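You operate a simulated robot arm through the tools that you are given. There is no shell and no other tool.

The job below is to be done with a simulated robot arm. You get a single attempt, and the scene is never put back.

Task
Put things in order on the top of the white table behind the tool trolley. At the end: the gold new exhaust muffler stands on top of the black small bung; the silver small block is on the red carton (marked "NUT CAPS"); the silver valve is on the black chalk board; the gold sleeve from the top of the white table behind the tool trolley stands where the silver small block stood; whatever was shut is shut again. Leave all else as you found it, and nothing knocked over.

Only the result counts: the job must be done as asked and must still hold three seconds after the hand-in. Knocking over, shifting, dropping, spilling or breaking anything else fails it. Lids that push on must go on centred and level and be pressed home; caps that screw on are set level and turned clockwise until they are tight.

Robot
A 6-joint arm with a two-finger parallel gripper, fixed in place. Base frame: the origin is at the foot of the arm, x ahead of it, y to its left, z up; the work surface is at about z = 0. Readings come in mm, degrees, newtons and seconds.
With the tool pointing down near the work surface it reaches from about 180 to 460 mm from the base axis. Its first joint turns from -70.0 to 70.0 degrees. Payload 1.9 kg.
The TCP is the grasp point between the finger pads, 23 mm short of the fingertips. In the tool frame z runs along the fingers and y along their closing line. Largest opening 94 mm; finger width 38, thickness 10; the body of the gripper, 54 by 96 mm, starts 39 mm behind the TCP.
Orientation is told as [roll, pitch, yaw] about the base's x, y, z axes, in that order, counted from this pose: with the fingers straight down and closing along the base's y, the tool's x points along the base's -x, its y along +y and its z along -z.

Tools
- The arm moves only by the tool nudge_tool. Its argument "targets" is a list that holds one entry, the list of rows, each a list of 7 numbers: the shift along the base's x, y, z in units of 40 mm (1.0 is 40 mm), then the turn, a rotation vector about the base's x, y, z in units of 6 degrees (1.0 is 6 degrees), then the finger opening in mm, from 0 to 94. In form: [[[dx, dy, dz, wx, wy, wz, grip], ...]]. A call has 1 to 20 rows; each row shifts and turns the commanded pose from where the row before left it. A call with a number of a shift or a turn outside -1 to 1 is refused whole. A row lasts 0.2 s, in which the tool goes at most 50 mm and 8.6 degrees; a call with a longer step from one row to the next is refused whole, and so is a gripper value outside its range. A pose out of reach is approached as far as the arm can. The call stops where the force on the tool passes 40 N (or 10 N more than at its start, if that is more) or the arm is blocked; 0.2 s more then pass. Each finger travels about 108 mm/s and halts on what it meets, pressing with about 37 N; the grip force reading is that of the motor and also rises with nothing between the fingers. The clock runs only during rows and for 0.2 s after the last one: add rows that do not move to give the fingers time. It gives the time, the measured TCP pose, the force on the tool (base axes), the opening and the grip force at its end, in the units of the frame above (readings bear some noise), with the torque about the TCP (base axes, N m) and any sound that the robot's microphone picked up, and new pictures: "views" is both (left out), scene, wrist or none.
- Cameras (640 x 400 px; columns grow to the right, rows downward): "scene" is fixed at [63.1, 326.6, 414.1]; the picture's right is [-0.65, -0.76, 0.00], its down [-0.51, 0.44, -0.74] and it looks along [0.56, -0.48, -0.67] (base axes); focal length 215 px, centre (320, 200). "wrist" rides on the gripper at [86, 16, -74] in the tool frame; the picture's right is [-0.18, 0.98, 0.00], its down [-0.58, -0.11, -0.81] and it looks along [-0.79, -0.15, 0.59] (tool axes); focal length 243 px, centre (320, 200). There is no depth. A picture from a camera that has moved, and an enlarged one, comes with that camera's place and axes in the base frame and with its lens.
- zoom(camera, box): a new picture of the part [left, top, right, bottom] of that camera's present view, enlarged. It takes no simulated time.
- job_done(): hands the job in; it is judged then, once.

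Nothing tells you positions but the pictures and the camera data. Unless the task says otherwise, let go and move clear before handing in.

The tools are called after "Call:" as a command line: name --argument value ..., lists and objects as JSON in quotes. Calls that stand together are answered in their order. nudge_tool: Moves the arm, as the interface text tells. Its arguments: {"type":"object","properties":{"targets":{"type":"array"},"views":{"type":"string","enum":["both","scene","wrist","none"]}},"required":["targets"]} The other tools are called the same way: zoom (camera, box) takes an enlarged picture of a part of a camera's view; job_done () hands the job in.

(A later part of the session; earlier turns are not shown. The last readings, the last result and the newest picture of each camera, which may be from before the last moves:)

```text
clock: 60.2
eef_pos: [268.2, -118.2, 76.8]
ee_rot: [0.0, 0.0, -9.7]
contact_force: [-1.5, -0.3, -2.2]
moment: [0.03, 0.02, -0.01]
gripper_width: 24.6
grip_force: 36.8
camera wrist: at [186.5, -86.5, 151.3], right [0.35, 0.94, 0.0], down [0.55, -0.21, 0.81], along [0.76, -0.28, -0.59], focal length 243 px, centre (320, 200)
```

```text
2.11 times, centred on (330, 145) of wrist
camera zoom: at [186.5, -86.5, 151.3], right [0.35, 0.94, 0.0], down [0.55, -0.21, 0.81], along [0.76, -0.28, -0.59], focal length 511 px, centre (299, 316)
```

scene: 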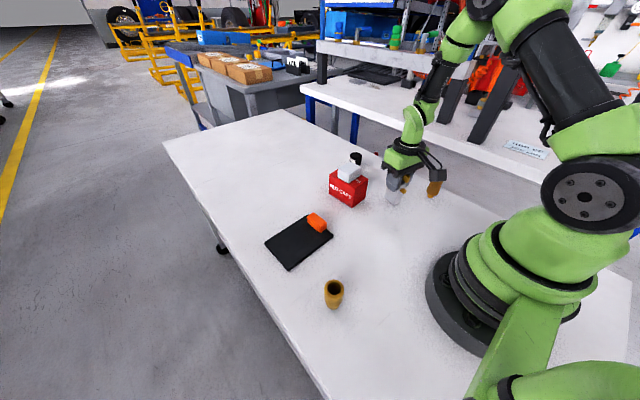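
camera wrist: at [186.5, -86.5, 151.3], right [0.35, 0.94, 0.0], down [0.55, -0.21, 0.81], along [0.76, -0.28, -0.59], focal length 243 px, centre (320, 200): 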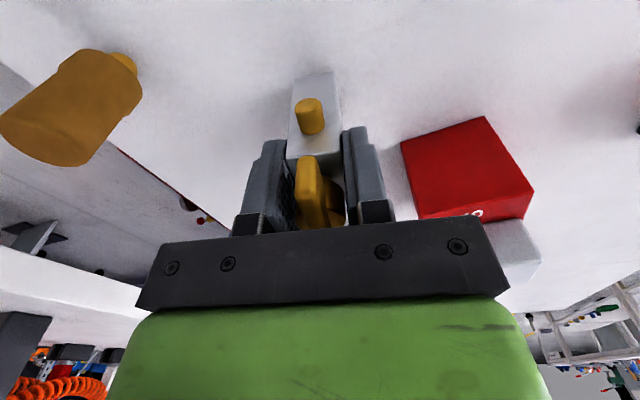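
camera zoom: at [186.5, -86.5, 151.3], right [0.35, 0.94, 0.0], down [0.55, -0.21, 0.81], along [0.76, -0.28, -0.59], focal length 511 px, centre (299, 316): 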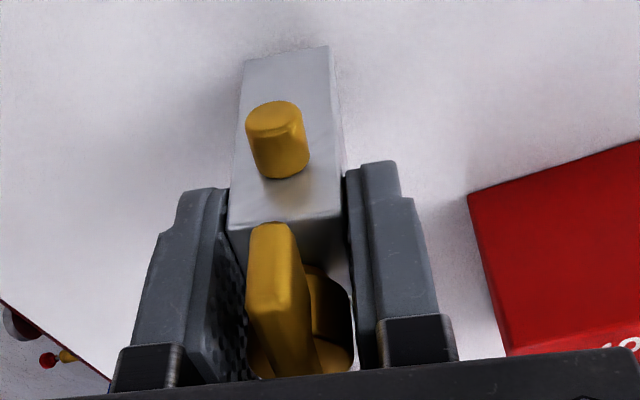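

The valve is held at about 2.2 N. I'll raise it well clear before travelling.

Call:
nudge_tool --targets '[[[0, 0, 0.08, 0, 0, 0, 0], [0, 0, 0.14, 0, 0, 0, 0], [0, 0, 0.2, 0, 0, 0, 0], [0, 0, 0.25, 0, 0, 0, 0], [0, 0, 0.25, 0, 0, 0, 0], [0, 0, 0.25, 0, 0, 0, 0], [0, 0, 0.25, 0, 0, 0, 0], [0, 0, 0.25, 0, 0, 0, 0], [0, 0, 0.25, 0, 0, 0, 0], [0, 0, 0.25, 0, 0, 0, 0], [0, 0, 0.2, 0, 0, 0, 0], [0, 0, 0.14, 0, 0, 0, 0], [0, 0, 0.08, 0, 0, 0, 0], [0, 0, 0, 0, 0, 0, 0]]]' --views "none"

Call:
nudge_tool --targets '[[[0.025, 0.1, 0, 0, 0, 0, 0], [0.05, 0.2, 0, 0, 0, 0, 0], [0.075, 0.35, 0, 0, 0, 0, 0], [0.1, 0.48, 0, 0, 0, 0, 0], [0.1, 0.48, 0, 0, 0, 0, 0], [0.1, 0.48, 0, 0, 0, 0, 0], [0.1, 0.48, 0, 0, 0, 0, 0], [0.1, 0.48, 0, 0, 0, 0, 0], [0.1, 0.48, 0, 0, 0, 0, 0], [0.1, 0.48, 0, 0, 0, 0, 0], [0.1, 0.48, 0, 0, 0, 0, 0], [0.1, 0.48, 0, 0, 0, 0, 0], [0.1, 0.48, 0, 0, 0, 0, 0], [0.1, 0.48, 0, 0, 0, 0, 0], [0.1, 0.48, 0, 0, 0, 0, 0], [0.1, 0.48, 0, 0, 0, 0, 0], [0.1, 0.35, 0, 0, 0, 0, 0], [0.05, 0.2, 0, 0, 0, 0, 0], [0.025, 0.1, 0, 0, 0, 0, 0], [0, 0, 0, 0, 0, 0, 0]]]'

```text
clock: 63.2
eef_pos: [268.3, -117.9, 179.8]
ee_rot: [0.1, 0.0, -9.8]
contact_force: [-0.1, 0.0, -1.4]
moment: [0.04, 0.02, 0.0]
gripper_width: 24.7
grip_force: 37.1
```

```text
clock: 67.4
eef_pos: [333.6, 186.2, 179.3]
ee_rot: [0.0, -0.1, -9.9]
contact_force: [0.0, 0.6, -2.2]
moment: [-0.01, 0.0, 0.0]
gripper_width: 25.0
grip_force: 36.7
camera wrist: at [252.3, 215.9, 254.5], right [0.35, 0.94, 0.0], down [0.55, -0.21, 0.81], along [0.76, -0.28, -0.59], focal length 243 px, centre (320, 200)
```

scene: 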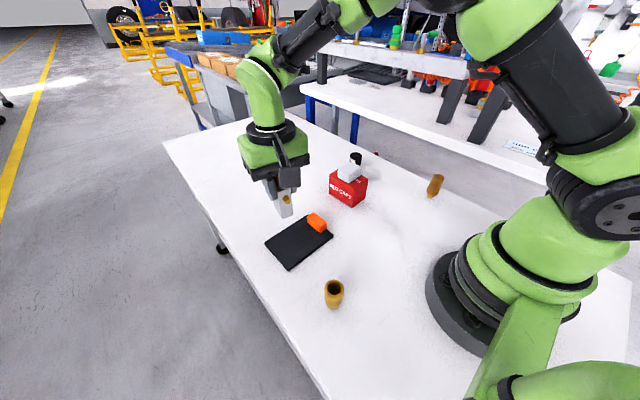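
wrist: 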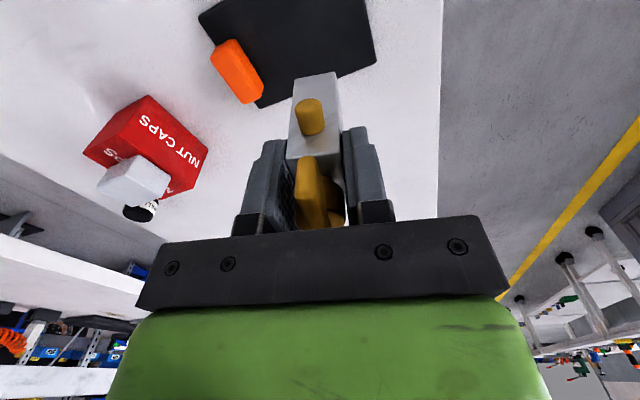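

The board spans about x 279–379, y 94–228, with the eraser at y<120. I'll place the valve near (328,175), so I'm shifting and lowering toward the board.

Call:
nudge_tool --targets '[[[-0.04, -0.075, -0.05, 0, 0, 0, 0], [-0.06, -0.12, -0.1, 0, 0, 0, 0], [-0.04, -0.08, -0.2, 0, 0, 0, 0], [0, 0, -0.3, 0, 0, 0, 0], [0, 0, -0.3, 0, 0, 0, 0], [0, 0, -0.3, 0, 0, 0, 0], [0, 0, -0.3, 0, 0, 0, 0], [0, 0, -0.3, 0, 0, 0, 0], [0, 0, -0.2, 0, 0, 0, 0], [0, 0, -0.12, 0, 0, 0, 0], [0, 0, -0.05, 0, 0, 0, 0], [0, 0, 0, 0, 0, 0, 0]]]'

Call:
zoom --camera "scene" --box '[250, 180, 350, 275]'

```text
clock: 70.0
eef_pos: [327.9, 173.7, 90.8]
ee_rot: [0.0, 0.0, -9.8]
contact_force: [-0.3, 0.1, -2.6]
moment: [0.0, -0.01, -0.02]
gripper_width: 24.6
grip_force: 36.7
camera wrist: at [246.7, 204.7, 166.5], right [0.35, 0.94, 0.0], down [0.55, -0.21, 0.81], along [0.76, -0.28, -0.59], focal length 243 px, centre (320, 200)
```

scene: 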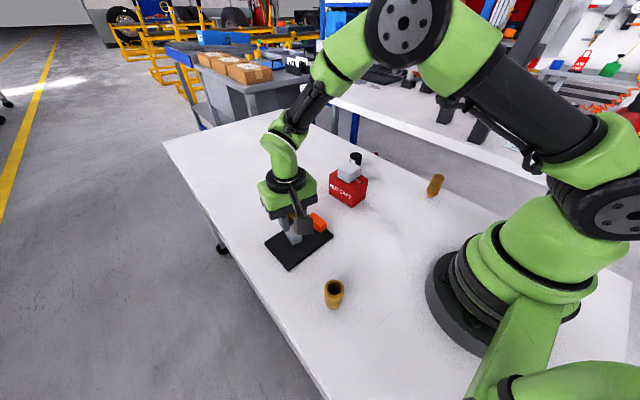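
wrist: 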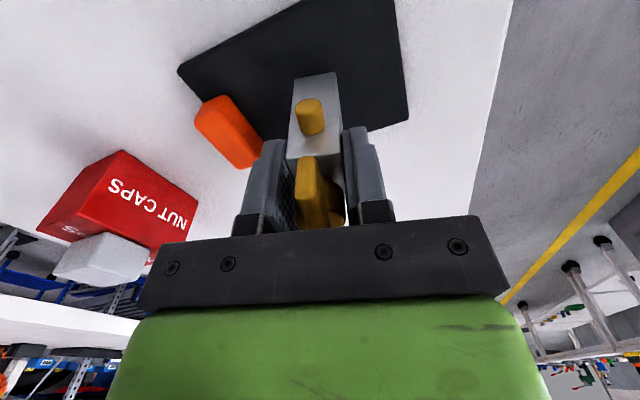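

```text
4.21 times, centred on (300, 228) of scene
camera zoom: at [63.1, 326.6, 414.1], right [-0.65, -0.76, 0.0], down [-0.51, 0.44, -0.74], along [0.56, -0.48, -0.67], focal length 906 px, centre (404, 84)
```

zoom: 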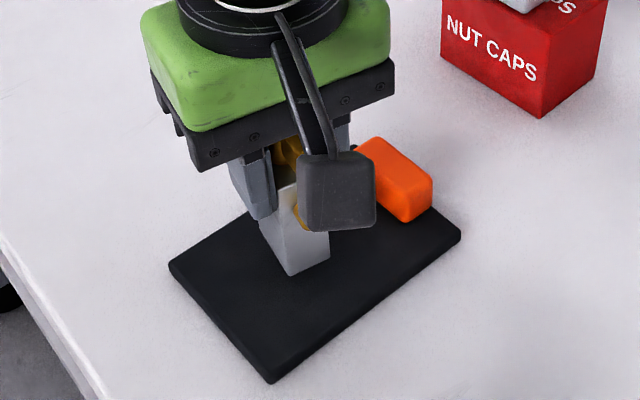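

The valve is above the board and clear of the eraser. Lowering in small steps.

Call:
nudge_tool --targets '[[[0, 0, -0.05, 0, 0, 0, 0], [0, 0, -0.1, 0, 0, 0, 0], [0, 0, -0.05, 0, 0, 0, 0], [0, 0, -0.025, 0, 0, 0, 0], [0, 0, -0.025, 0, 0, 0, 0], [0, 0, 0, 0, 0, 0, 0]]]' --views "none"

```text
clock: 71.4
eef_pos: [328.5, 173.2, 81.6]
ee_rot: [0.0, 0.0, -9.8]
contact_force: [-0.3, -0.2, -2.3]
moment: [0.03, -0.04, 0.03]
gripper_width: 24.5
grip_force: 36.8
```

Call:
nudge_tool --targets '[[[0, 0, -0.025, 0, 0, 0, 0], [0, 0, -0.025, 0, 0, 0, 0], [0, 0, 0, 0, 0, 0, 0]]]' --views "none"

```text
clock: 72.2
eef_pos: [327.6, 172.8, 80.9]
ee_rot: [0.0, 0.1, -9.9]
contact_force: [-0.1, -0.7, -2.6]
moment: [-0.01, 0.01, 0.0]
gripper_width: 24.7
grip_force: 37.0
```

Call:
nudge_tool --targets '[[[0, 0, -0.025, 0, 0, 0, 0], [0, 0, 0, 0, 0, 0, 0]]]' --views "none"

```text
clock: 72.8
eef_pos: [328.0, 173.0, 79.6]
ee_rot: [0.0, 0.0, -9.8]
contact_force: [0.2, 0.8, -1.6]
moment: [0.03, 0.0, 0.01]
gripper_width: 24.9
grip_force: 36.7
```

Call:
nudge_tool --targets '[[[0, 0, -0.025, 0, 0, 0, 0], [0, 0, 0, 0, 0, 0, 0]]]' --views "none"

Call:
zoom --camera "scene" --box '[275, 200, 335, 255]'

```text
clock: 73.4
eef_pos: [329.2, 173.1, 78.7]
ee_rot: [0.1, 0.0, -9.8]
contact_force: [-3.8, -3.5, 19.6]
moment: [-0.26, 0.31, -0.05]
gripper_width: 24.8
grip_force: 37.2
```

```text
7.27 times, centred on (305, 228) of scene
camera zoom: at [63.1, 326.6, 414.1], right [-0.65, -0.76, 0.0], down [-0.51, 0.44, -0.74], along [0.56, -0.48, -0.67], focal length 1566 px, centre (429, 0)
```

zoom: 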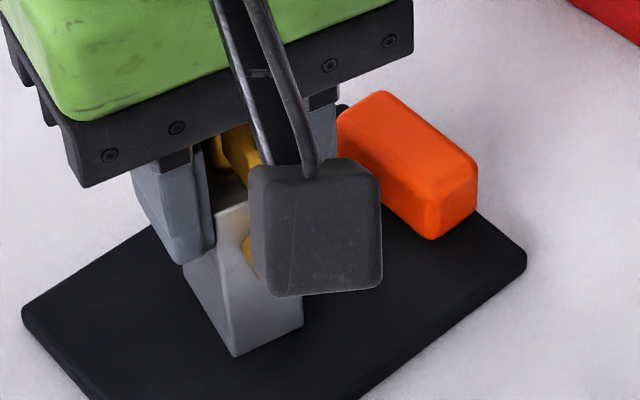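

Contact with the board. I'll ease off a hair, open and rise straight up past the handle.

Call:
nudge_tool --targets '[[[0, 0, 0.005, 0, 0, 0, 0], [0, 0, 0, 0, 0, 0, 27], [0, 0, 0, 0, 0, 0, 32], [0, 0, 0, 0, 0, 0, 42], [0, 0, 0, 0, 0, 0, 54], [0, 0, 0, 0, 0, 0, 60], [0, 0, 0.1, 0, 0, 0, 60], [0, 0, 0.3, 0, 0, 0, 60], [0, 0, 0.6, 0, 0, 0, 60], [0, 0, 0.8, 0, 0, 0, 60], [0, 0, 0.8, 0, 0, 0, 60], [0, 0, 0, 0, 0, 0, 60]]]'

Call:
zoom --camera "scene" --box '[255, 180, 345, 275]'

Call:
zoom --camera "wrist" --box '[180, 0, 480, 190]'

```text
clock: 76.0
eef_pos: [328.7, 175.7, 182.8]
ee_rot: [0.0, -0.1, -9.8]
contact_force: [0.5, 0.4, 0.4]
moment: [0.03, -0.01, 0.01]
gripper_width: 60.0
grip_force: 0.0
camera wrist: at [246.6, 206.5, 257.6], right [0.35, 0.94, 0.0], down [0.55, -0.21, 0.81], along [0.76, -0.28, -0.59], focal length 243 px, centre (320, 200)
```

scene: 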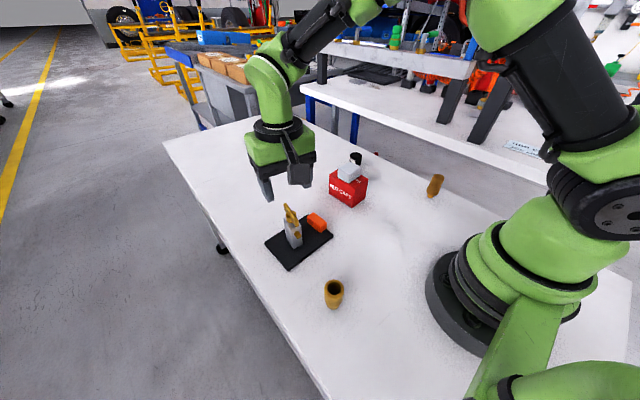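
wrist: 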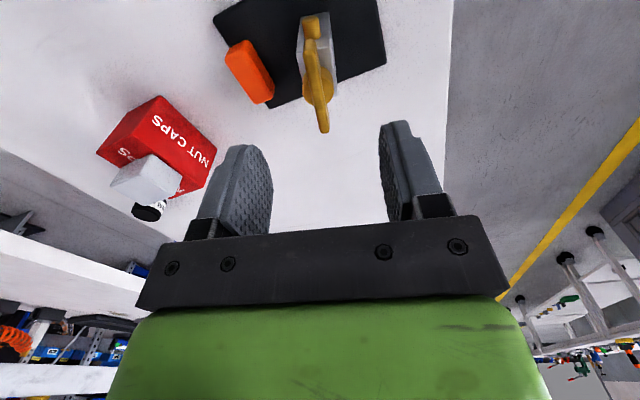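

```text
4.21 times, centred on (300, 228) of scene
camera zoom: at [63.1, 326.6, 414.1], right [-0.65, -0.76, 0.0], down [-0.51, 0.44, -0.74], along [0.56, -0.48, -0.67], focal length 906 px, centre (404, 84)
```

zoom: 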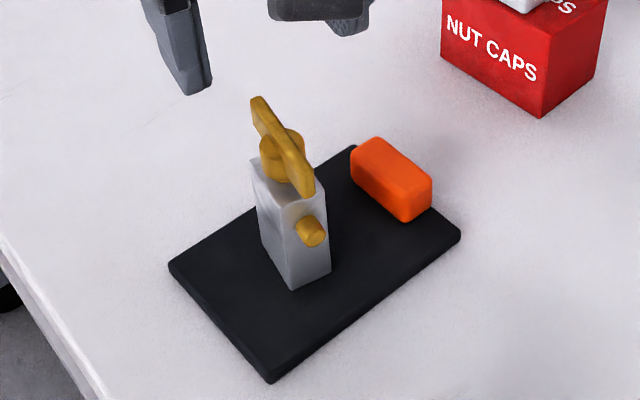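

```text
2.11 times, centred on (330, 95) of wrist
camera zoom: at [246.6, 206.5, 257.6], right [0.35, 0.94, 0.0], down [0.55, -0.21, 0.81], along [0.76, -0.28, -0.59], focal length 511 px, centre (299, 421)
```

zoom: 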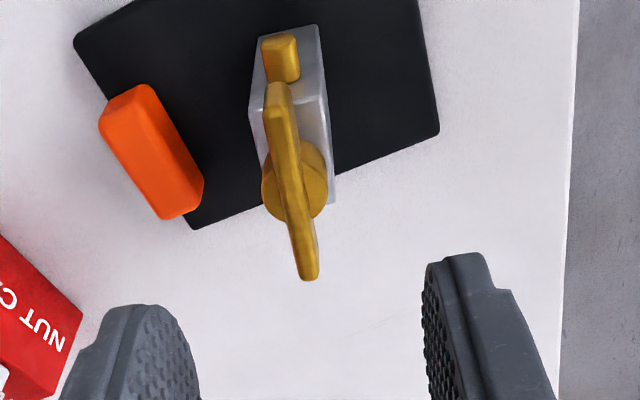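

The valve stands on the board with the board and eraser undisturbed. Before fetching the muffler, I'll test whether the arm can reach over the bung at about (448,-158) with the tool down.

Call:
nudge_tool --targets '[[[0.25, -0.835, 0, 0, 0, -0.16, 60], [0.28, -0.835, 0, 0, 0, -0.16, 60], [0.28, -0.835, 0, 0, 0, -0.16, 60], [0.28, -0.835, 0, 0, 0, -0.16, 60], [0.28, -0.835, 0, 0, 0, -0.16, 60], [0.28, -0.835, 0, 0, 0, -0.16, 60], [0.28, -0.835, 0, 0, 0, -0.16, 60], [0.28, -0.835, 0, 0, 0, -0.16, 60], [0.28, -0.835, 0, 0, 0, -0.16, 60], [0.28, -0.835, 0, 0, 0, -0.16, 60], [0, 0, 0, 0, 0, 0, 60], [0, 0, 0, 0, 0, 0, 60]]]'

Call:
zoom --camera "wrist" --box '[180, 0, 480, 190]'

Call:
zoom --camera "scene" --box '[320, 100, 400, 215]'

```text
clock: 78.6
eef_pos: [428.4, -155.7, 183.6]
ee_rot: [0.0, -0.1, -19.4]
contact_force: [-0.6, -0.3, 0.2]
moment: [-0.02, 0.01, 0.01]
gripper_width: 59.8
grip_force: 0.3
out of reach, approached as far as the arm can: row 10
camera wrist: at [352.2, -111.2, 258.7], right [0.5, 0.87, 0.0], down [0.51, -0.3, 0.81], along [0.7, -0.4, -0.59], focal length 243 px, centre (320, 200)
```

scene: 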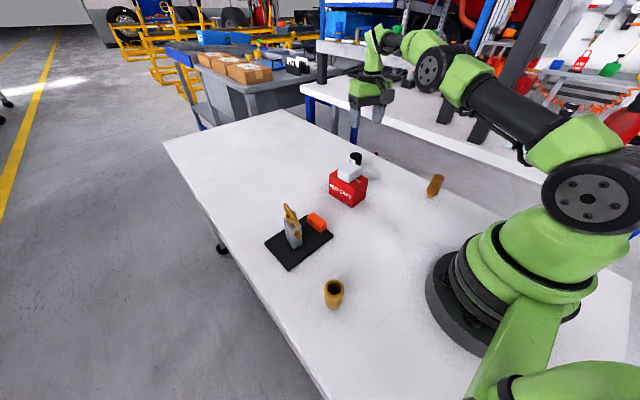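
wrist: 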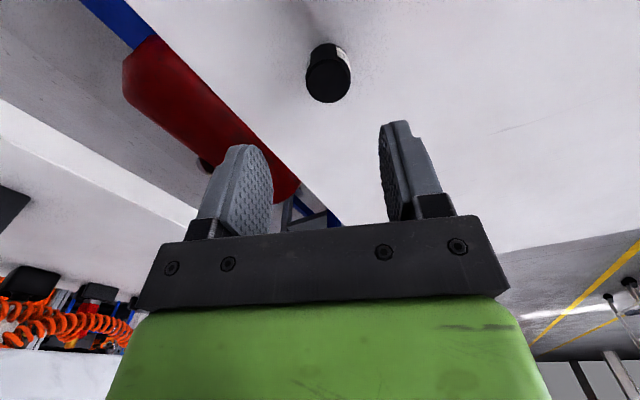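

```text
2.11 times, centred on (330, 95) of wrist
camera zoom: at [352.2, -111.2, 258.7], right [0.5, 0.87, 0.0], down [0.51, -0.3, 0.81], along [0.7, -0.4, -0.59], focal length 511 px, centre (299, 421)
```

zoom: 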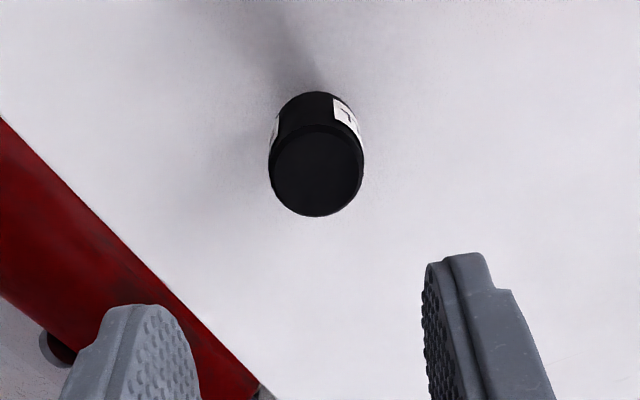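

```text
3.48 times, centred on (360, 158) of scene
camera zoom: at [63.1, 326.6, 414.1], right [-0.65, -0.76, 0.0], down [-0.51, 0.44, -0.74], along [0.56, -0.48, -0.67], focal length 749 px, centre (181, 348)
```

zoom: 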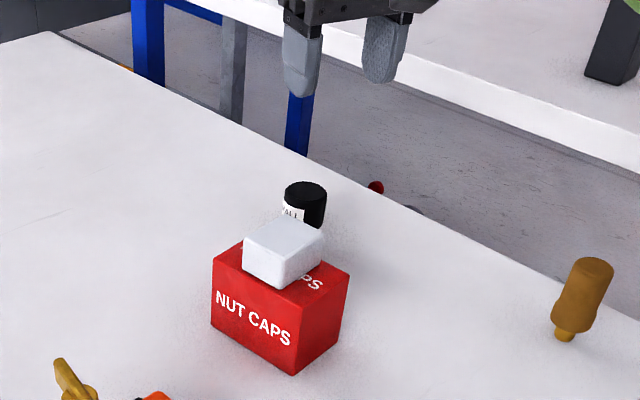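

Straight down, the arm reaches only about 456 mm, and the bung is at radius ≈475 at (447.6,-158) with its top at z≈56. I'll hold the muffler with the tool tilted outward about the closing axis, so next I go above the muffler for a look.

Call:
nudge_tool --targets '[[[-0.75, -0.23, 0, 0, 0, -0.64, 76], [-0.75, -0.23, 0, 0, 0, -0.64, 76], [-0.75, -0.23, 0, 0, 0, -0.64, 76], [-0.75, -0.23, 0, 0, 0, -0.64, 76], [-0.75, -0.23, 0, 0, 0, -0.64, 76], [-0.75, -0.23, 0, 0, 0, -0.64, 76], [-0.75, -0.23, 0, 0, 0, -0.64, 76], [0, 0, 0, 0, 0, 0, 76], [0, 0, 0, 0, 0, 0, 76]]]'

Call:
zoom --camera "wrist" --box '[180, 0, 480, 190]'

Call:
zoom --camera "scene" --box '[375, 110, 475, 215]'

```text
clock: 80.6
eef_pos: [219.2, -218.1, 180.4]
ee_rot: [-0.1, -0.1, -46.3]
contact_force: [0.7, 0.3, -0.6]
moment: [-0.02, 0.02, 0.0]
gripper_width: 76.2
grip_force: 0.1
camera wrist: at [171.7, -143.6, 254.7], right [0.84, 0.55, 0.0], down [0.32, -0.5, 0.81], along [0.44, -0.68, -0.59], focal length 243 px, centre (320, 200)
```

scene: 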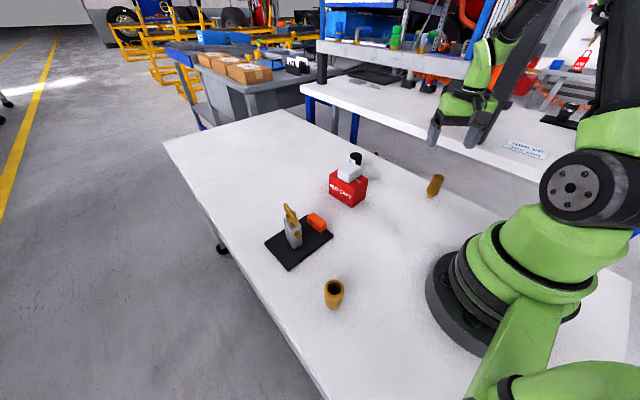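
wrist: 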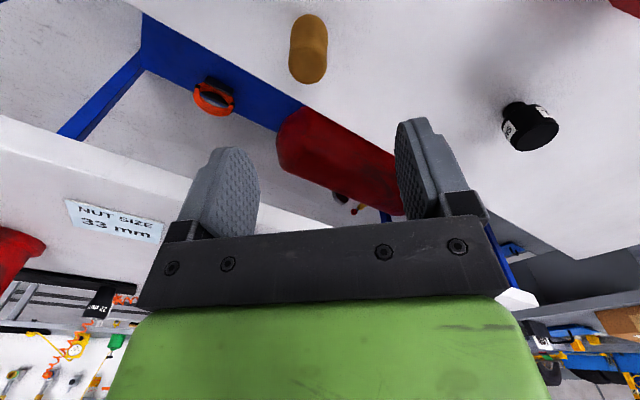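

```text
2.11 times, centred on (330, 95) of wrist
camera zoom: at [171.7, -143.6, 254.7], right [0.84, 0.55, 0.0], down [0.32, -0.5, 0.81], along [0.44, -0.68, -0.59], focal length 511 px, centre (299, 421)
```

zoom: 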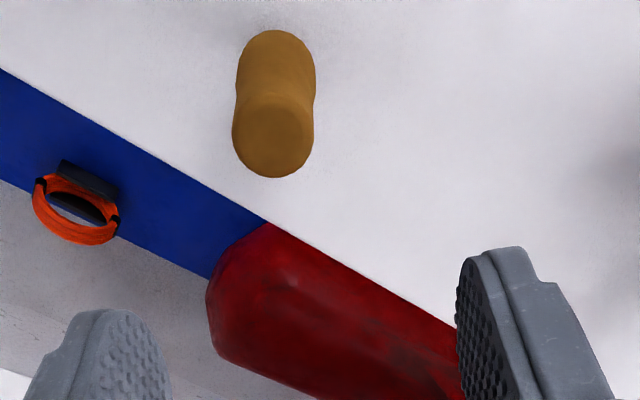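

```text
3.81 times, centred on (425, 162) of scene
camera zoom: at [63.1, 326.6, 414.1], right [-0.65, -0.76, 0.0], down [-0.51, 0.44, -0.74], along [0.56, -0.48, -0.67], focal length 820 px, centre (-80, 343)
```

zoom: 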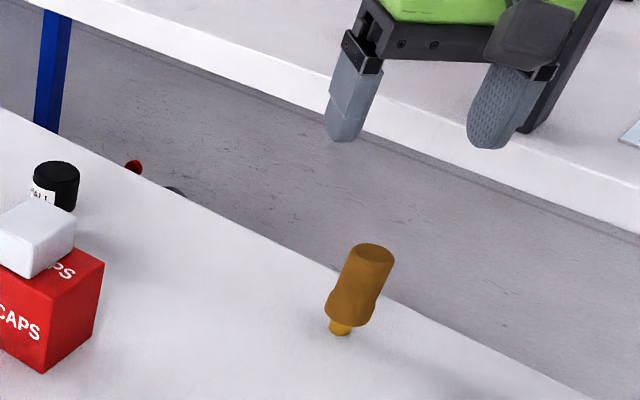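

Call:
zoom --camera "wrist" --box '[270, 0, 350, 95]'

Call:
zoom --camera "scene" --box '[418, 168, 452, 204]'

```text
4.21 times, centred on (310, 48) of wrist
camera zoom: at [171.7, -143.6, 254.7], right [0.84, 0.55, 0.0], down [0.32, -0.5, 0.81], along [0.44, -0.68, -0.59], focal length 1022 px, centre (362, 842)
```

zoom: 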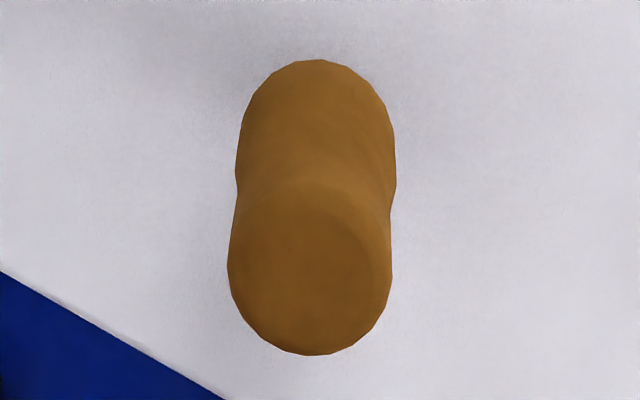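

```text
11.11 times, centred on (435, 186) of scene
camera zoom: at [63.1, 326.6, 414.1], right [-0.65, -0.76, 0.0], down [-0.51, 0.44, -0.74], along [0.56, -0.48, -0.67], focal length 2392 px, centre (-958, 356)
```

zoom: 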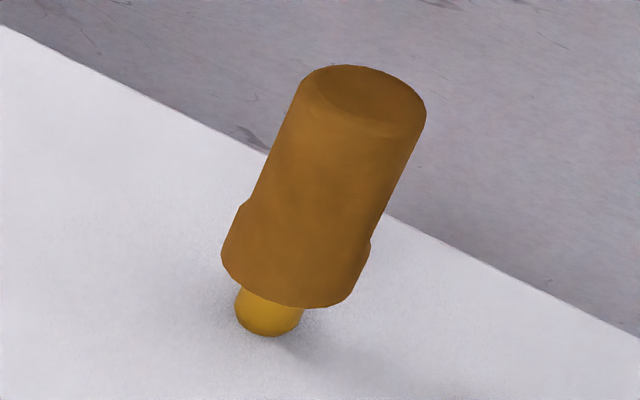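

The muffler axis is at about (210.5,-219.8), with its top at z≈73 and a stem and collar below z≈28. I'll centre over it and tilt the tool 15° so the fingers point radially outward.

Call:
nudge_tool --targets '[[[-0.11, -0.02, -0.1, -0.602, -0.576, 0, 76], [-0.11, -0.02, -0.2, -0.602, -0.576, 0, 76], [0, 0, -0.3, -0.602, -0.576, 0, 76], [0, 0, -0.3, 0, 0, 0, 76], [0, 0, -0.3, 0, 0, 0, 76], [0, 0, 0, 0, 0, 0, 76], [0, 0, 0, 0, 0, 0, 76]]]'

Call:
zoom --camera "wrist" --box '[180, 30, 480, 220]'

Call:
zoom --camera "scene" --box '[385, 110, 485, 215]'

```text
clock: 82.2
eef_pos: [210.0, -221.4, 132.7]
ee_rot: [0.1, -15.0, -46.4]
contact_force: [-0.1, -0.1, 0.6]
moment: [-0.02, 0.02, 0.01]
gripper_width: 76.1
grip_force: 0.2
camera wrist: at [150.9, -135.6, 182.3], right [0.83, 0.55, 0.05], down [0.16, -0.33, 0.93], along [0.53, -0.77, -0.37], focal length 243 px, centre (320, 200)
```

scene: 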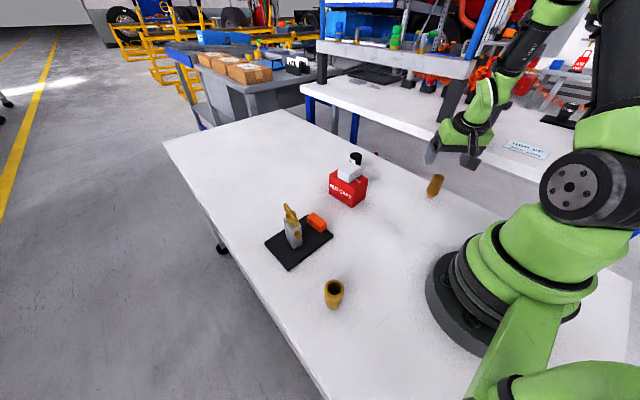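
wrist: 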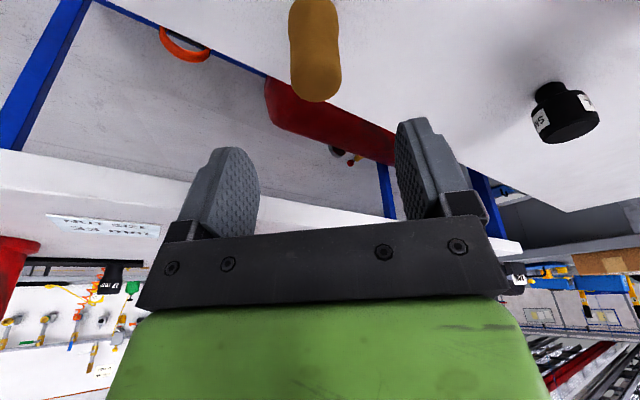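

```text
2.11 times, centred on (330, 125) of wrist
camera zoom: at [150.9, -135.6, 182.3], right [0.83, 0.55, 0.05], down [0.16, -0.33, 0.93], along [0.53, -0.77, -0.37], focal length 511 px, centre (299, 358)
```

zoom: 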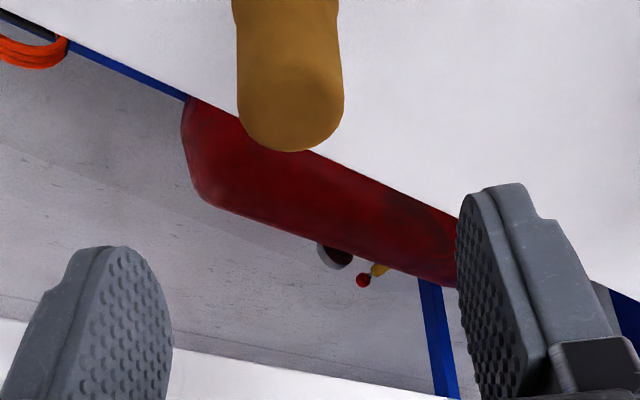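

```text
3.81 times, centred on (435, 162) of scene
camera zoom: at [63.1, 326.6, 414.1], right [-0.65, -0.76, 0.0], down [-0.51, 0.44, -0.74], along [0.56, -0.48, -0.67], focal length 820 px, centre (-118, 343)
```

zoom: 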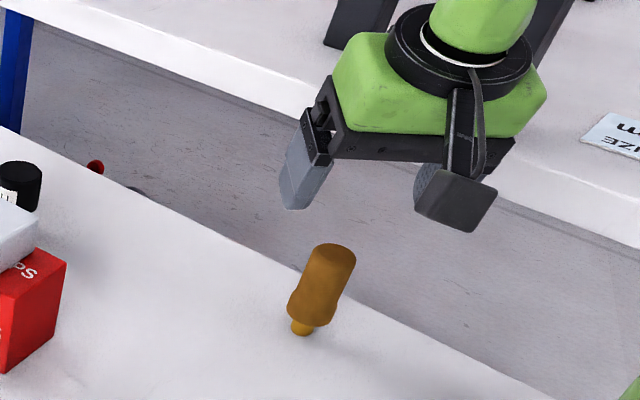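

The muffler lines up within 2 mm. I'll correct slightly and descend to z≈52 with the fingers around the body.

Call:
nudge_tool --targets '[[[0.012, 0.04, -0.2, 0, 0, 0, 76], [0, 0, -0.4, 0, 0, 0, 76], [0, 0, -0.5, 0, 0, 0, 76], [0, 0, -0.5, 0, 0, 0, 76], [0, 0, -0.3, 0, 0, 0, 76], [0, 0, -0.1, 0, 0, 0, 76], [0, 0, 0, 0, 0, 0, 76], [0, 0, 0, 0, 0, 0, 76]]]'

Call:
zoom --camera "wrist" --box '[180, 50, 480, 240]'

Call:
zoom --camera "scene" --box '[400, 140, 470, 215]'

```text
clock: 84.0
eef_pos: [209.5, -220.1, 52.2]
ee_rot: [0.0, -15.0, -46.3]
contact_force: [-0.3, -0.4, -0.1]
moment: [-0.01, -0.02, 0.0]
gripper_width: 75.9
grip_force: 0.1
camera wrist: at [150.9, -134.3, 102.4], right [0.83, 0.55, 0.05], down [0.17, -0.33, 0.93], along [0.53, -0.77, -0.37], focal length 243 px, centre (320, 200)
```

scene: 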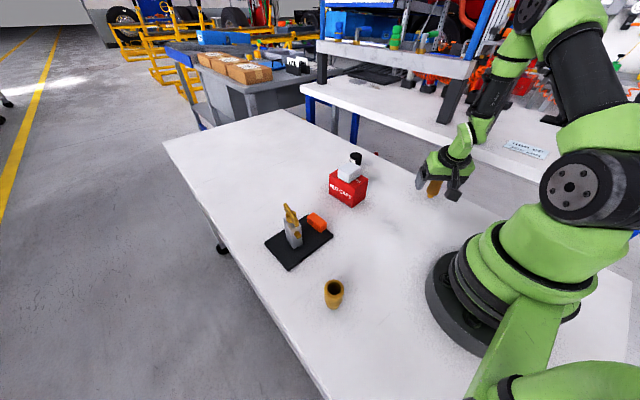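
wrist: 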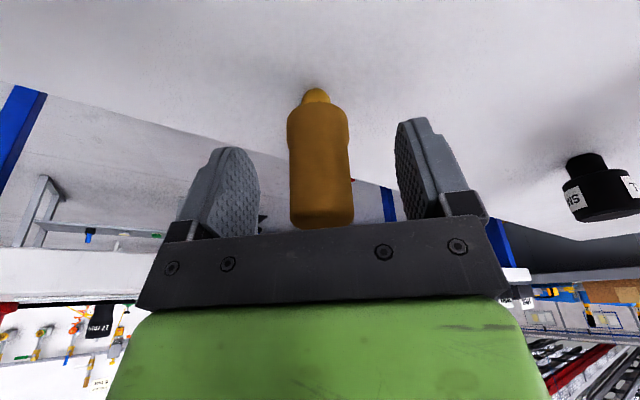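

```text
2.11 times, centred on (330, 145) of wrist
camera zoom: at [150.9, -134.3, 102.4], right [0.83, 0.55, 0.05], down [0.17, -0.33, 0.93], along [0.53, -0.77, -0.37], focal length 511 px, centre (299, 316)
```

zoom: 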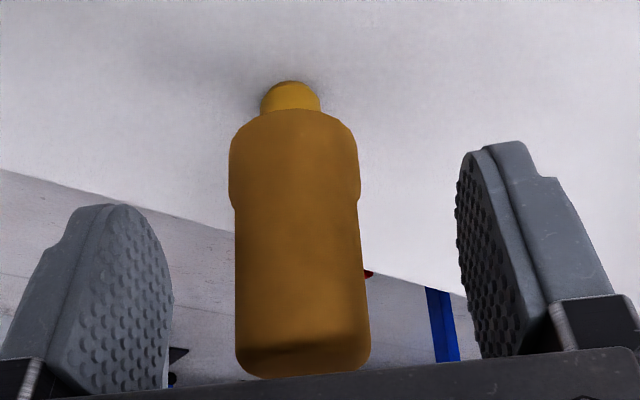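

```text
5.33 times, centred on (435, 178) of scene
camera zoom: at [63.1, 326.6, 414.1], right [-0.65, -0.76, 0.0], down [-0.51, 0.44, -0.74], along [0.56, -0.48, -0.67], focal length 1148 px, centre (-293, 320)
```

zoom: 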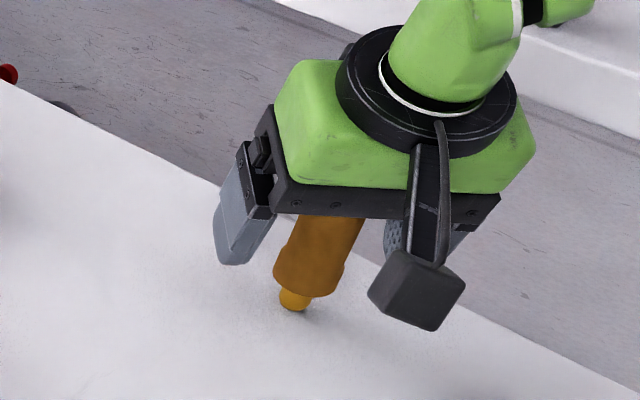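

The muffler is centred between the fingers; its collar ends near z≈32. I'll raise 8 mm so the pads hold only the straight body, then close.

Call:
nudge_tool --targets '[[[0, 0, 0.1, 0, 0, 0, 76], [0, 0, 0.1, 0, 0, 0, 76], [0, 0, 0, 0, 0, 0, 60], [0, 0, 0, 0, 0, 0, 48], [0, 0, 0, 0, 0, 0, 38], [0, 0, 0, 0, 0, 0, 25], [0, 0, 0, 0, 0, 0, 0], [0, 0, 0, 0, 0, 0, 0], [0, 0, 0, 0, 0, 0, 0]]]'

Call:
zoom --camera "wrist" --box '[180, 50, 480, 240]'

Call:
zoom --camera "scene" --box '[400, 140, 470, 215]'

```text
clock: 86.0
eef_pos: [209.6, -219.4, 60.2]
ee_rot: [0.0, -15.0, -46.3]
contact_force: [-1.0, 0.2, 2.2]
moment: [-0.01, 0.07, -0.03]
gripper_width: 30.0
grip_force: 36.8
camera wrist: at [151.2, -134.2, 110.3], right [0.83, 0.55, 0.05], down [0.16, -0.33, 0.93], along [0.53, -0.77, -0.37], focal length 243 px, centre (320, 200)
```

scene: 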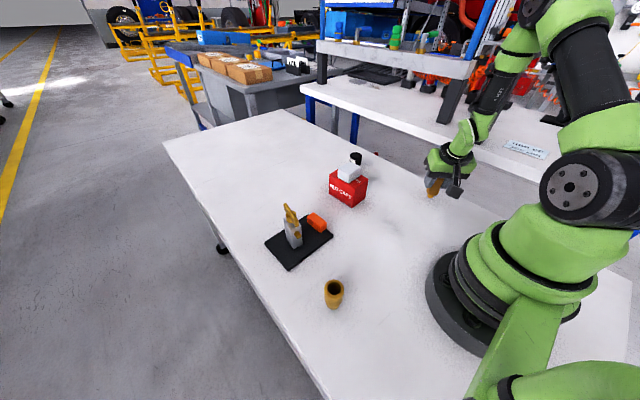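
wrist: 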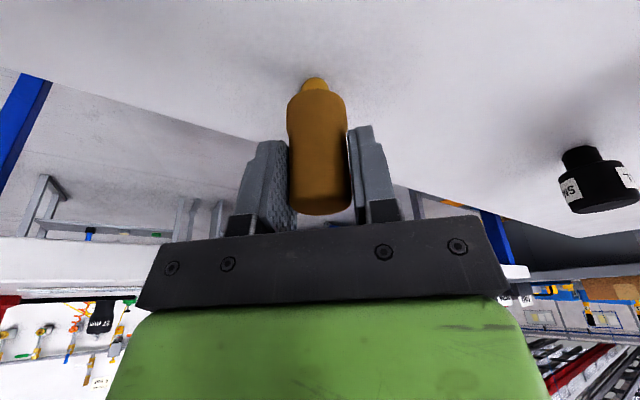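

```text
2.11 times, centred on (330, 145) of wrist
camera zoom: at [151.2, -134.2, 110.3], right [0.83, 0.55, 0.05], down [0.16, -0.33, 0.93], along [0.53, -0.77, -0.37], focal length 511 px, centre (299, 316)
```

zoom: 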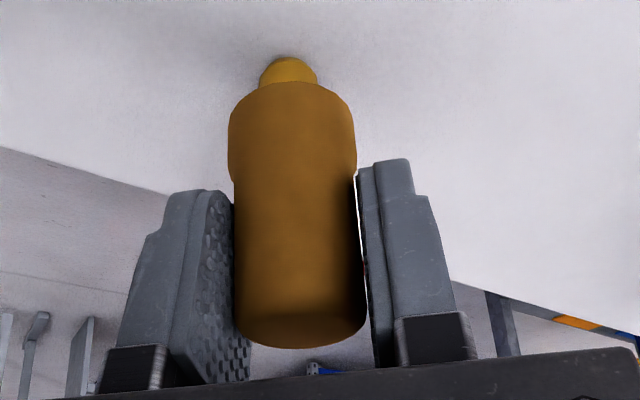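

```text
5.33 times, centred on (435, 178) of scene
camera zoom: at [63.1, 326.6, 414.1], right [-0.65, -0.76, 0.0], down [-0.51, 0.44, -0.74], along [0.56, -0.48, -0.67], focal length 1148 px, centre (-293, 320)
```

zoom: 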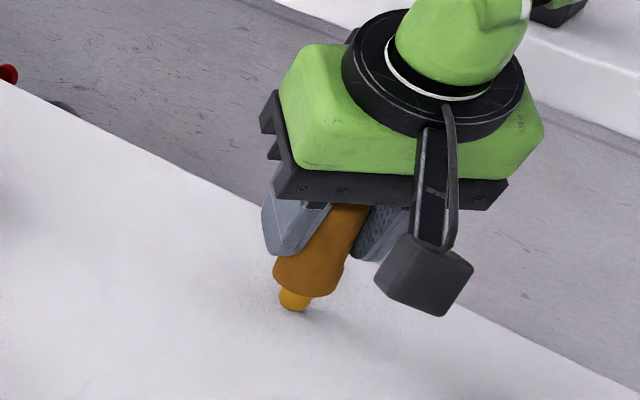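

Gripped at 30 mm. Slow test lift.

Call:
nudge_tool --targets '[[[0, 0, 0.02, 0, 0, 0, 0], [0, 0, 0.03, 0, 0, 0, 0], [0, 0, 0.05, 0, 0, 0, 0], [0, 0, 0.05, 0, 0, 0, 0], [0, 0, 0.05, 0, 0, 0, 0], [0, 0, 0, 0, 0, 0, 0]]]'

Call:
zoom --camera "wrist" --box '[180, 50, 480, 240]'

Call:
zoom --camera "scene" --box '[400, 140, 470, 215]'

```text
clock: 87.4
eef_pos: [210.8, -220.7, 67.7]
ee_rot: [0.0, -14.9, -46.3]
contact_force: [0.5, -0.5, -0.5]
moment: [-0.02, -0.05, 0.02]
gripper_width: 29.8
grip_force: 36.7
camera wrist: at [150.8, -134.5, 118.0], right [0.83, 0.55, 0.05], down [0.17, -0.33, 0.93], along [0.53, -0.77, -0.37], focal length 243 px, centre (320, 200)
```

scene: 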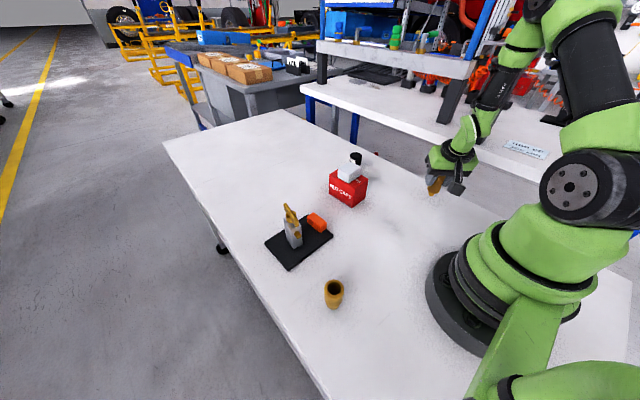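
wrist: 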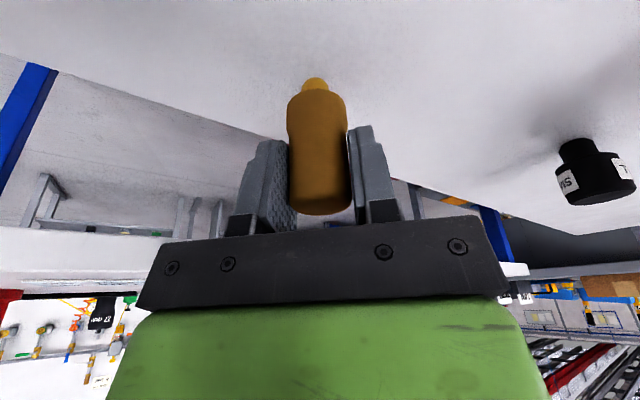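

```text
2.11 times, centred on (330, 145) of wrist
camera zoom: at [150.8, -134.5, 118.0], right [0.83, 0.55, 0.05], down [0.17, -0.33, 0.93], along [0.53, -0.77, -0.37], focal length 511 px, centre (299, 316)
```

zoom: 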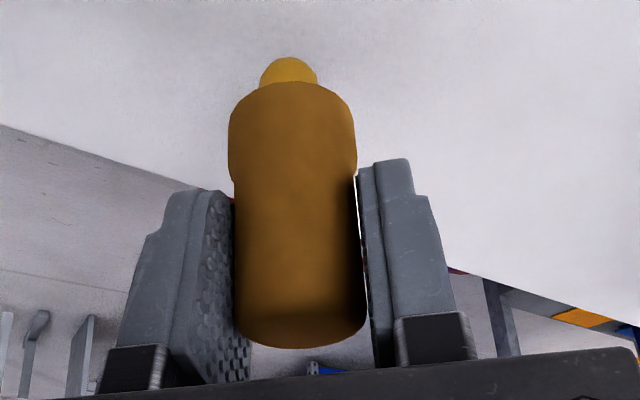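

```text
5.33 times, centred on (435, 178) of scene
camera zoom: at [63.1, 326.6, 414.1], right [-0.65, -0.76, 0.0], down [-0.51, 0.44, -0.74], along [0.56, -0.48, -0.67], focal length 1148 px, centre (-293, 320)
```

zoom: 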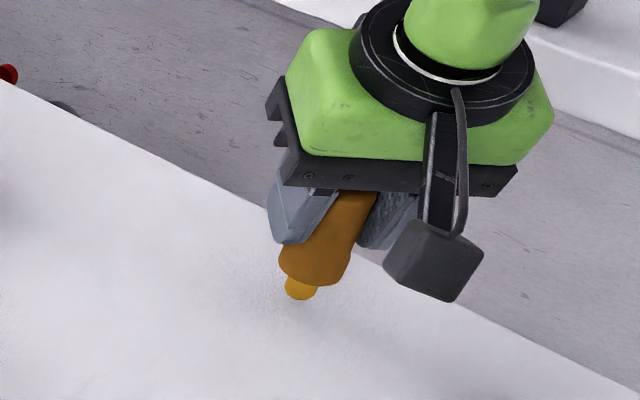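

The muffler is held upright. I'll raise it to z≈150, then swing smoothly toward the bung while turning the yaw to stay radial.

Call:
nudge_tool --targets '[[[0, 0, 0.06, 0, 0, 0, 0], [0, 0, 0.12, 0, 0, 0, 0], [0, 0, 0.2, 0, 0, 0, 0], [0, 0, 0.25, 0, 0, 0, 0], [0, 0, 0.25, 0, 0, 0, 0], [0, 0, 0.25, 0, 0, 0, 0], [0, 0, 0.25, 0, 0, 0, 0], [0, 0, 0.25, 0, 0, 0, 0], [0, 0, 0.2, 0, 0, 0, 0], [0, 0, 0.12, 0, 0, 0, 0], [0, 0, 0.06, 0, 0, 0, 0], [0, 0, 0, 0, 0, 0, 0]]]' --views "none"

Call:
nudge_tool --targets '[[[0.076, 0.02, 0, 0, 0, 0.06, 0], [0.152, 0.04, 0, 0, 0, 0.12, 0], [0.266, 0.07, 0, 0, 0, 0.21, 0], [0.38, 0.1, 0, 0, 0, 0.308, 0], [0.38, 0.1, 0, 0, 0, 0.308, 0], [0.38, 0.1, 0, 0, 0, 0.308, 0], [0.38, 0.1, 0, 0, 0, 0.308, 0], [0.38, 0.1, 0, 0, 0, 0.308, 0], [0.38, 0.1, 0, 0, 0, 0.308, 0], [0.38, 0.1, 0, 0, 0, 0.308, 0], [0.38, 0.1, 0, 0, 0, 0.308, 0], [0.38, 0.1, 0, 0, 0, 0.308, 0], [0.38, 0.1, 0, 0, 0, 0.308, 0], [0.38, 0.1, 0, 0, 0, 0.308, 0], [0.38, 0.1, 0, 0, 0, 0.308, 0], [0.266, 0.07, 0, 0, 0, 0.21, 0], [0.152, 0.04, 0, 0, 0, 0.12, 0], [0.076, 0.02, 0, 0, 0, 0.06, 0], [0, 0, 0, 0, 0, 0, 0]]]'

Call:
zoom --camera "wrist" --box '[180, 0, 480, 240]'

Call:
zoom --camera "scene" --box '[320, 80, 420, 215]'

```text
clock: 90.0
eef_pos: [210.3, -220.9, 148.4]
ee_rot: [0.0, -14.9, -46.3]
contact_force: [-0.4, 0.5, -0.9]
moment: [-0.03, 0.01, 0.0]
gripper_width: 30.2
grip_force: 37.1
```

```text
clock: 94.0
eef_pos: [432.0, -159.1, 148.1]
ee_rot: [0.0, -15.1, -19.4]
contact_force: [1.4, 0.5, -0.7]
moment: [-0.01, 0.01, -0.01]
gripper_width: 29.6
grip_force: 36.9
camera wrist: at [341.4, -110.0, 199.0], right [0.49, 0.87, 0.05], down [0.3, -0.22, 0.93], along [0.82, -0.45, -0.37], focal length 243 px, centre (320, 200)
```

scene: 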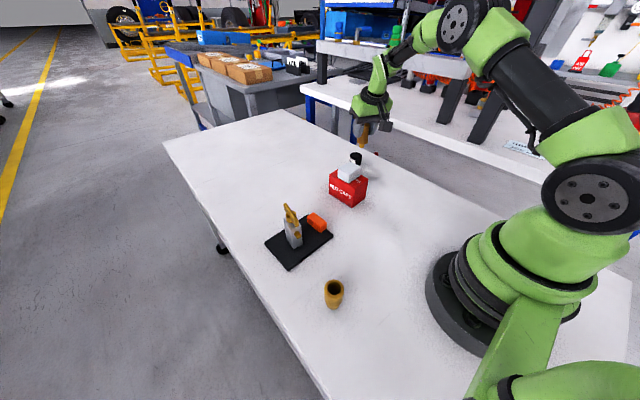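
wrist: 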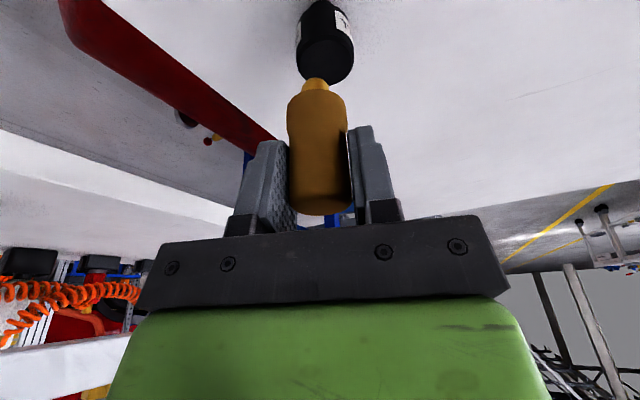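

```text
1.67 times, centred on (330, 120) of wrist
camera zoom: at [341.4, -110.0, 199.0], right [0.49, 0.87, 0.05], down [0.3, -0.22, 0.93], along [0.82, -0.45, -0.37], focal length 404 px, centre (303, 333)
```

zoom: 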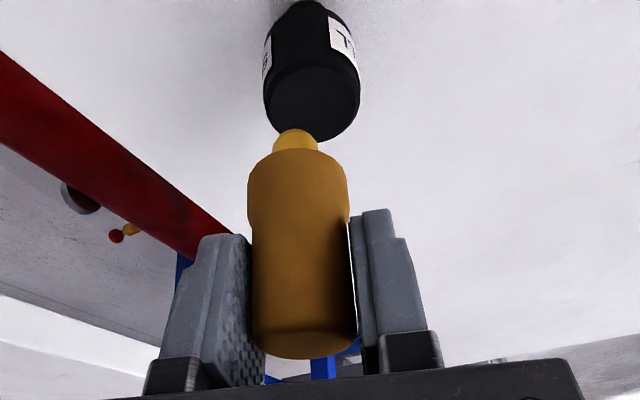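

```text
2.96 times, centred on (370, 148) of scene
camera zoom: at [63.1, 326.6, 414.1], right [-0.65, -0.76, 0.0], down [-0.51, 0.44, -0.74], along [0.56, -0.48, -0.67], focal length 638 px, centre (172, 356)
```

zoom: 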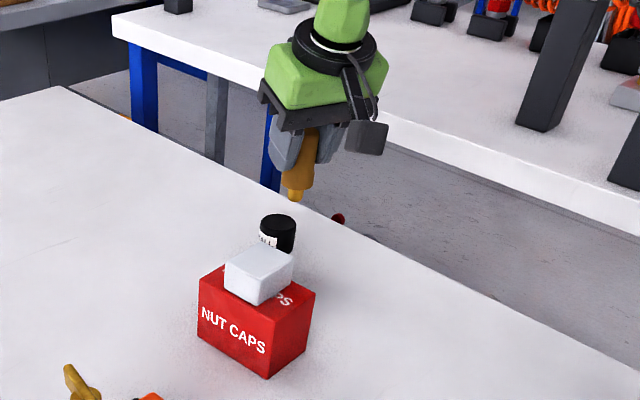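

The muffler hangs upright beside the bung; from the wrist view the bung centre is about (+14,+1) mm from the TCP. I'll move over it and check the reach.

Call:
nudge_tool --targets '[[[0.05, 0.005, -0.05, 0, 0, 0, 0], [0.1, 0.01, -0.1, 0, 0, 0, 0], [0.1, 0.01, -0.1, 0, 0, 0, 0], [0.07, 0.005, -0.05, 0, 0, 0, 0], [0.03, 0, 0, 0, 0, 0, 0], [0, 0, 0, 0, 0, 0, 0], [0, 0, 0, 0, 0, 0, 0]]]'

Call:
zoom --camera "wrist" --box '[250, 20, 400, 120]'

Call:
zoom --camera "scene" --box '[330, 100, 400, 175]'

```text
clock: 95.6
eef_pos: [444.8, -159.4, 136.4]
ee_rot: [0.0, -15.1, -19.4]
contact_force: [0.2, 0.1, -0.8]
moment: [0.0, 0.0, -0.02]
gripper_width: 29.9
grip_force: 37.1
camera wrist: at [354.3, -109.9, 186.3], right [0.49, 0.87, 0.05], down [0.3, -0.22, 0.93], along [0.82, -0.45, -0.37], focal length 243 px, centre (320, 200)
```

scene: 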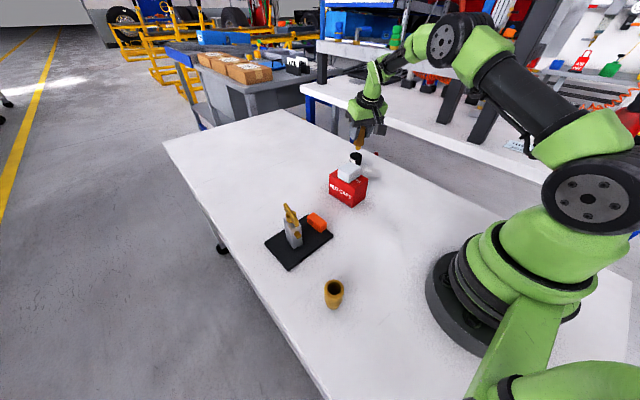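
wrist: 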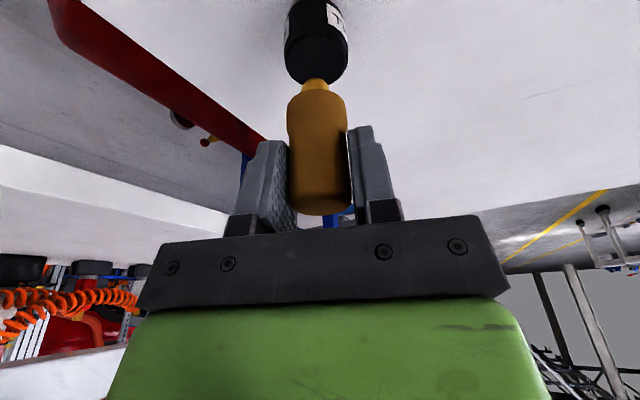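

```text
4.00 times, centred on (325, 70) of wrist
camera zoom: at [354.3, -109.9, 186.3], right [0.49, 0.87, 0.05], down [0.3, -0.22, 0.93], along [0.82, -0.45, -0.37], focal length 970 px, centre (300, 720)
```

zoom: 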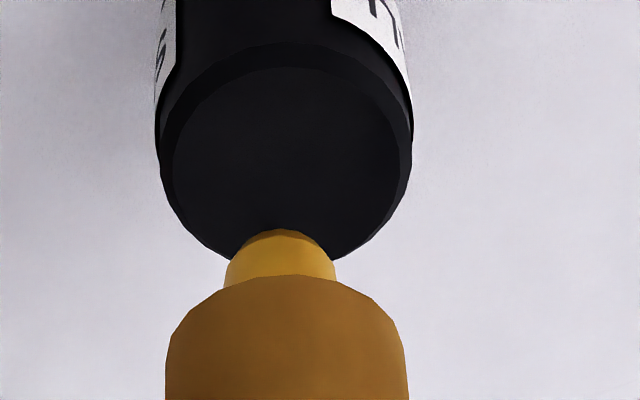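

```text
5.33 times, centred on (365, 138) of scene
camera zoom: at [63.1, 326.6, 414.1], right [-0.65, -0.76, 0.0], down [-0.51, 0.44, -0.74], along [0.56, -0.48, -0.67], focal length 1148 px, centre (80, 533)
```

zoom: 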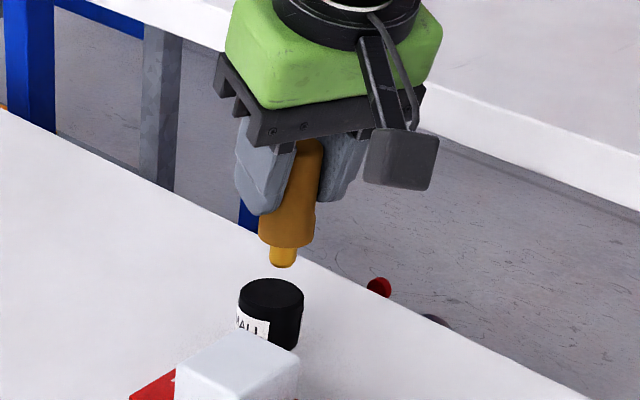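

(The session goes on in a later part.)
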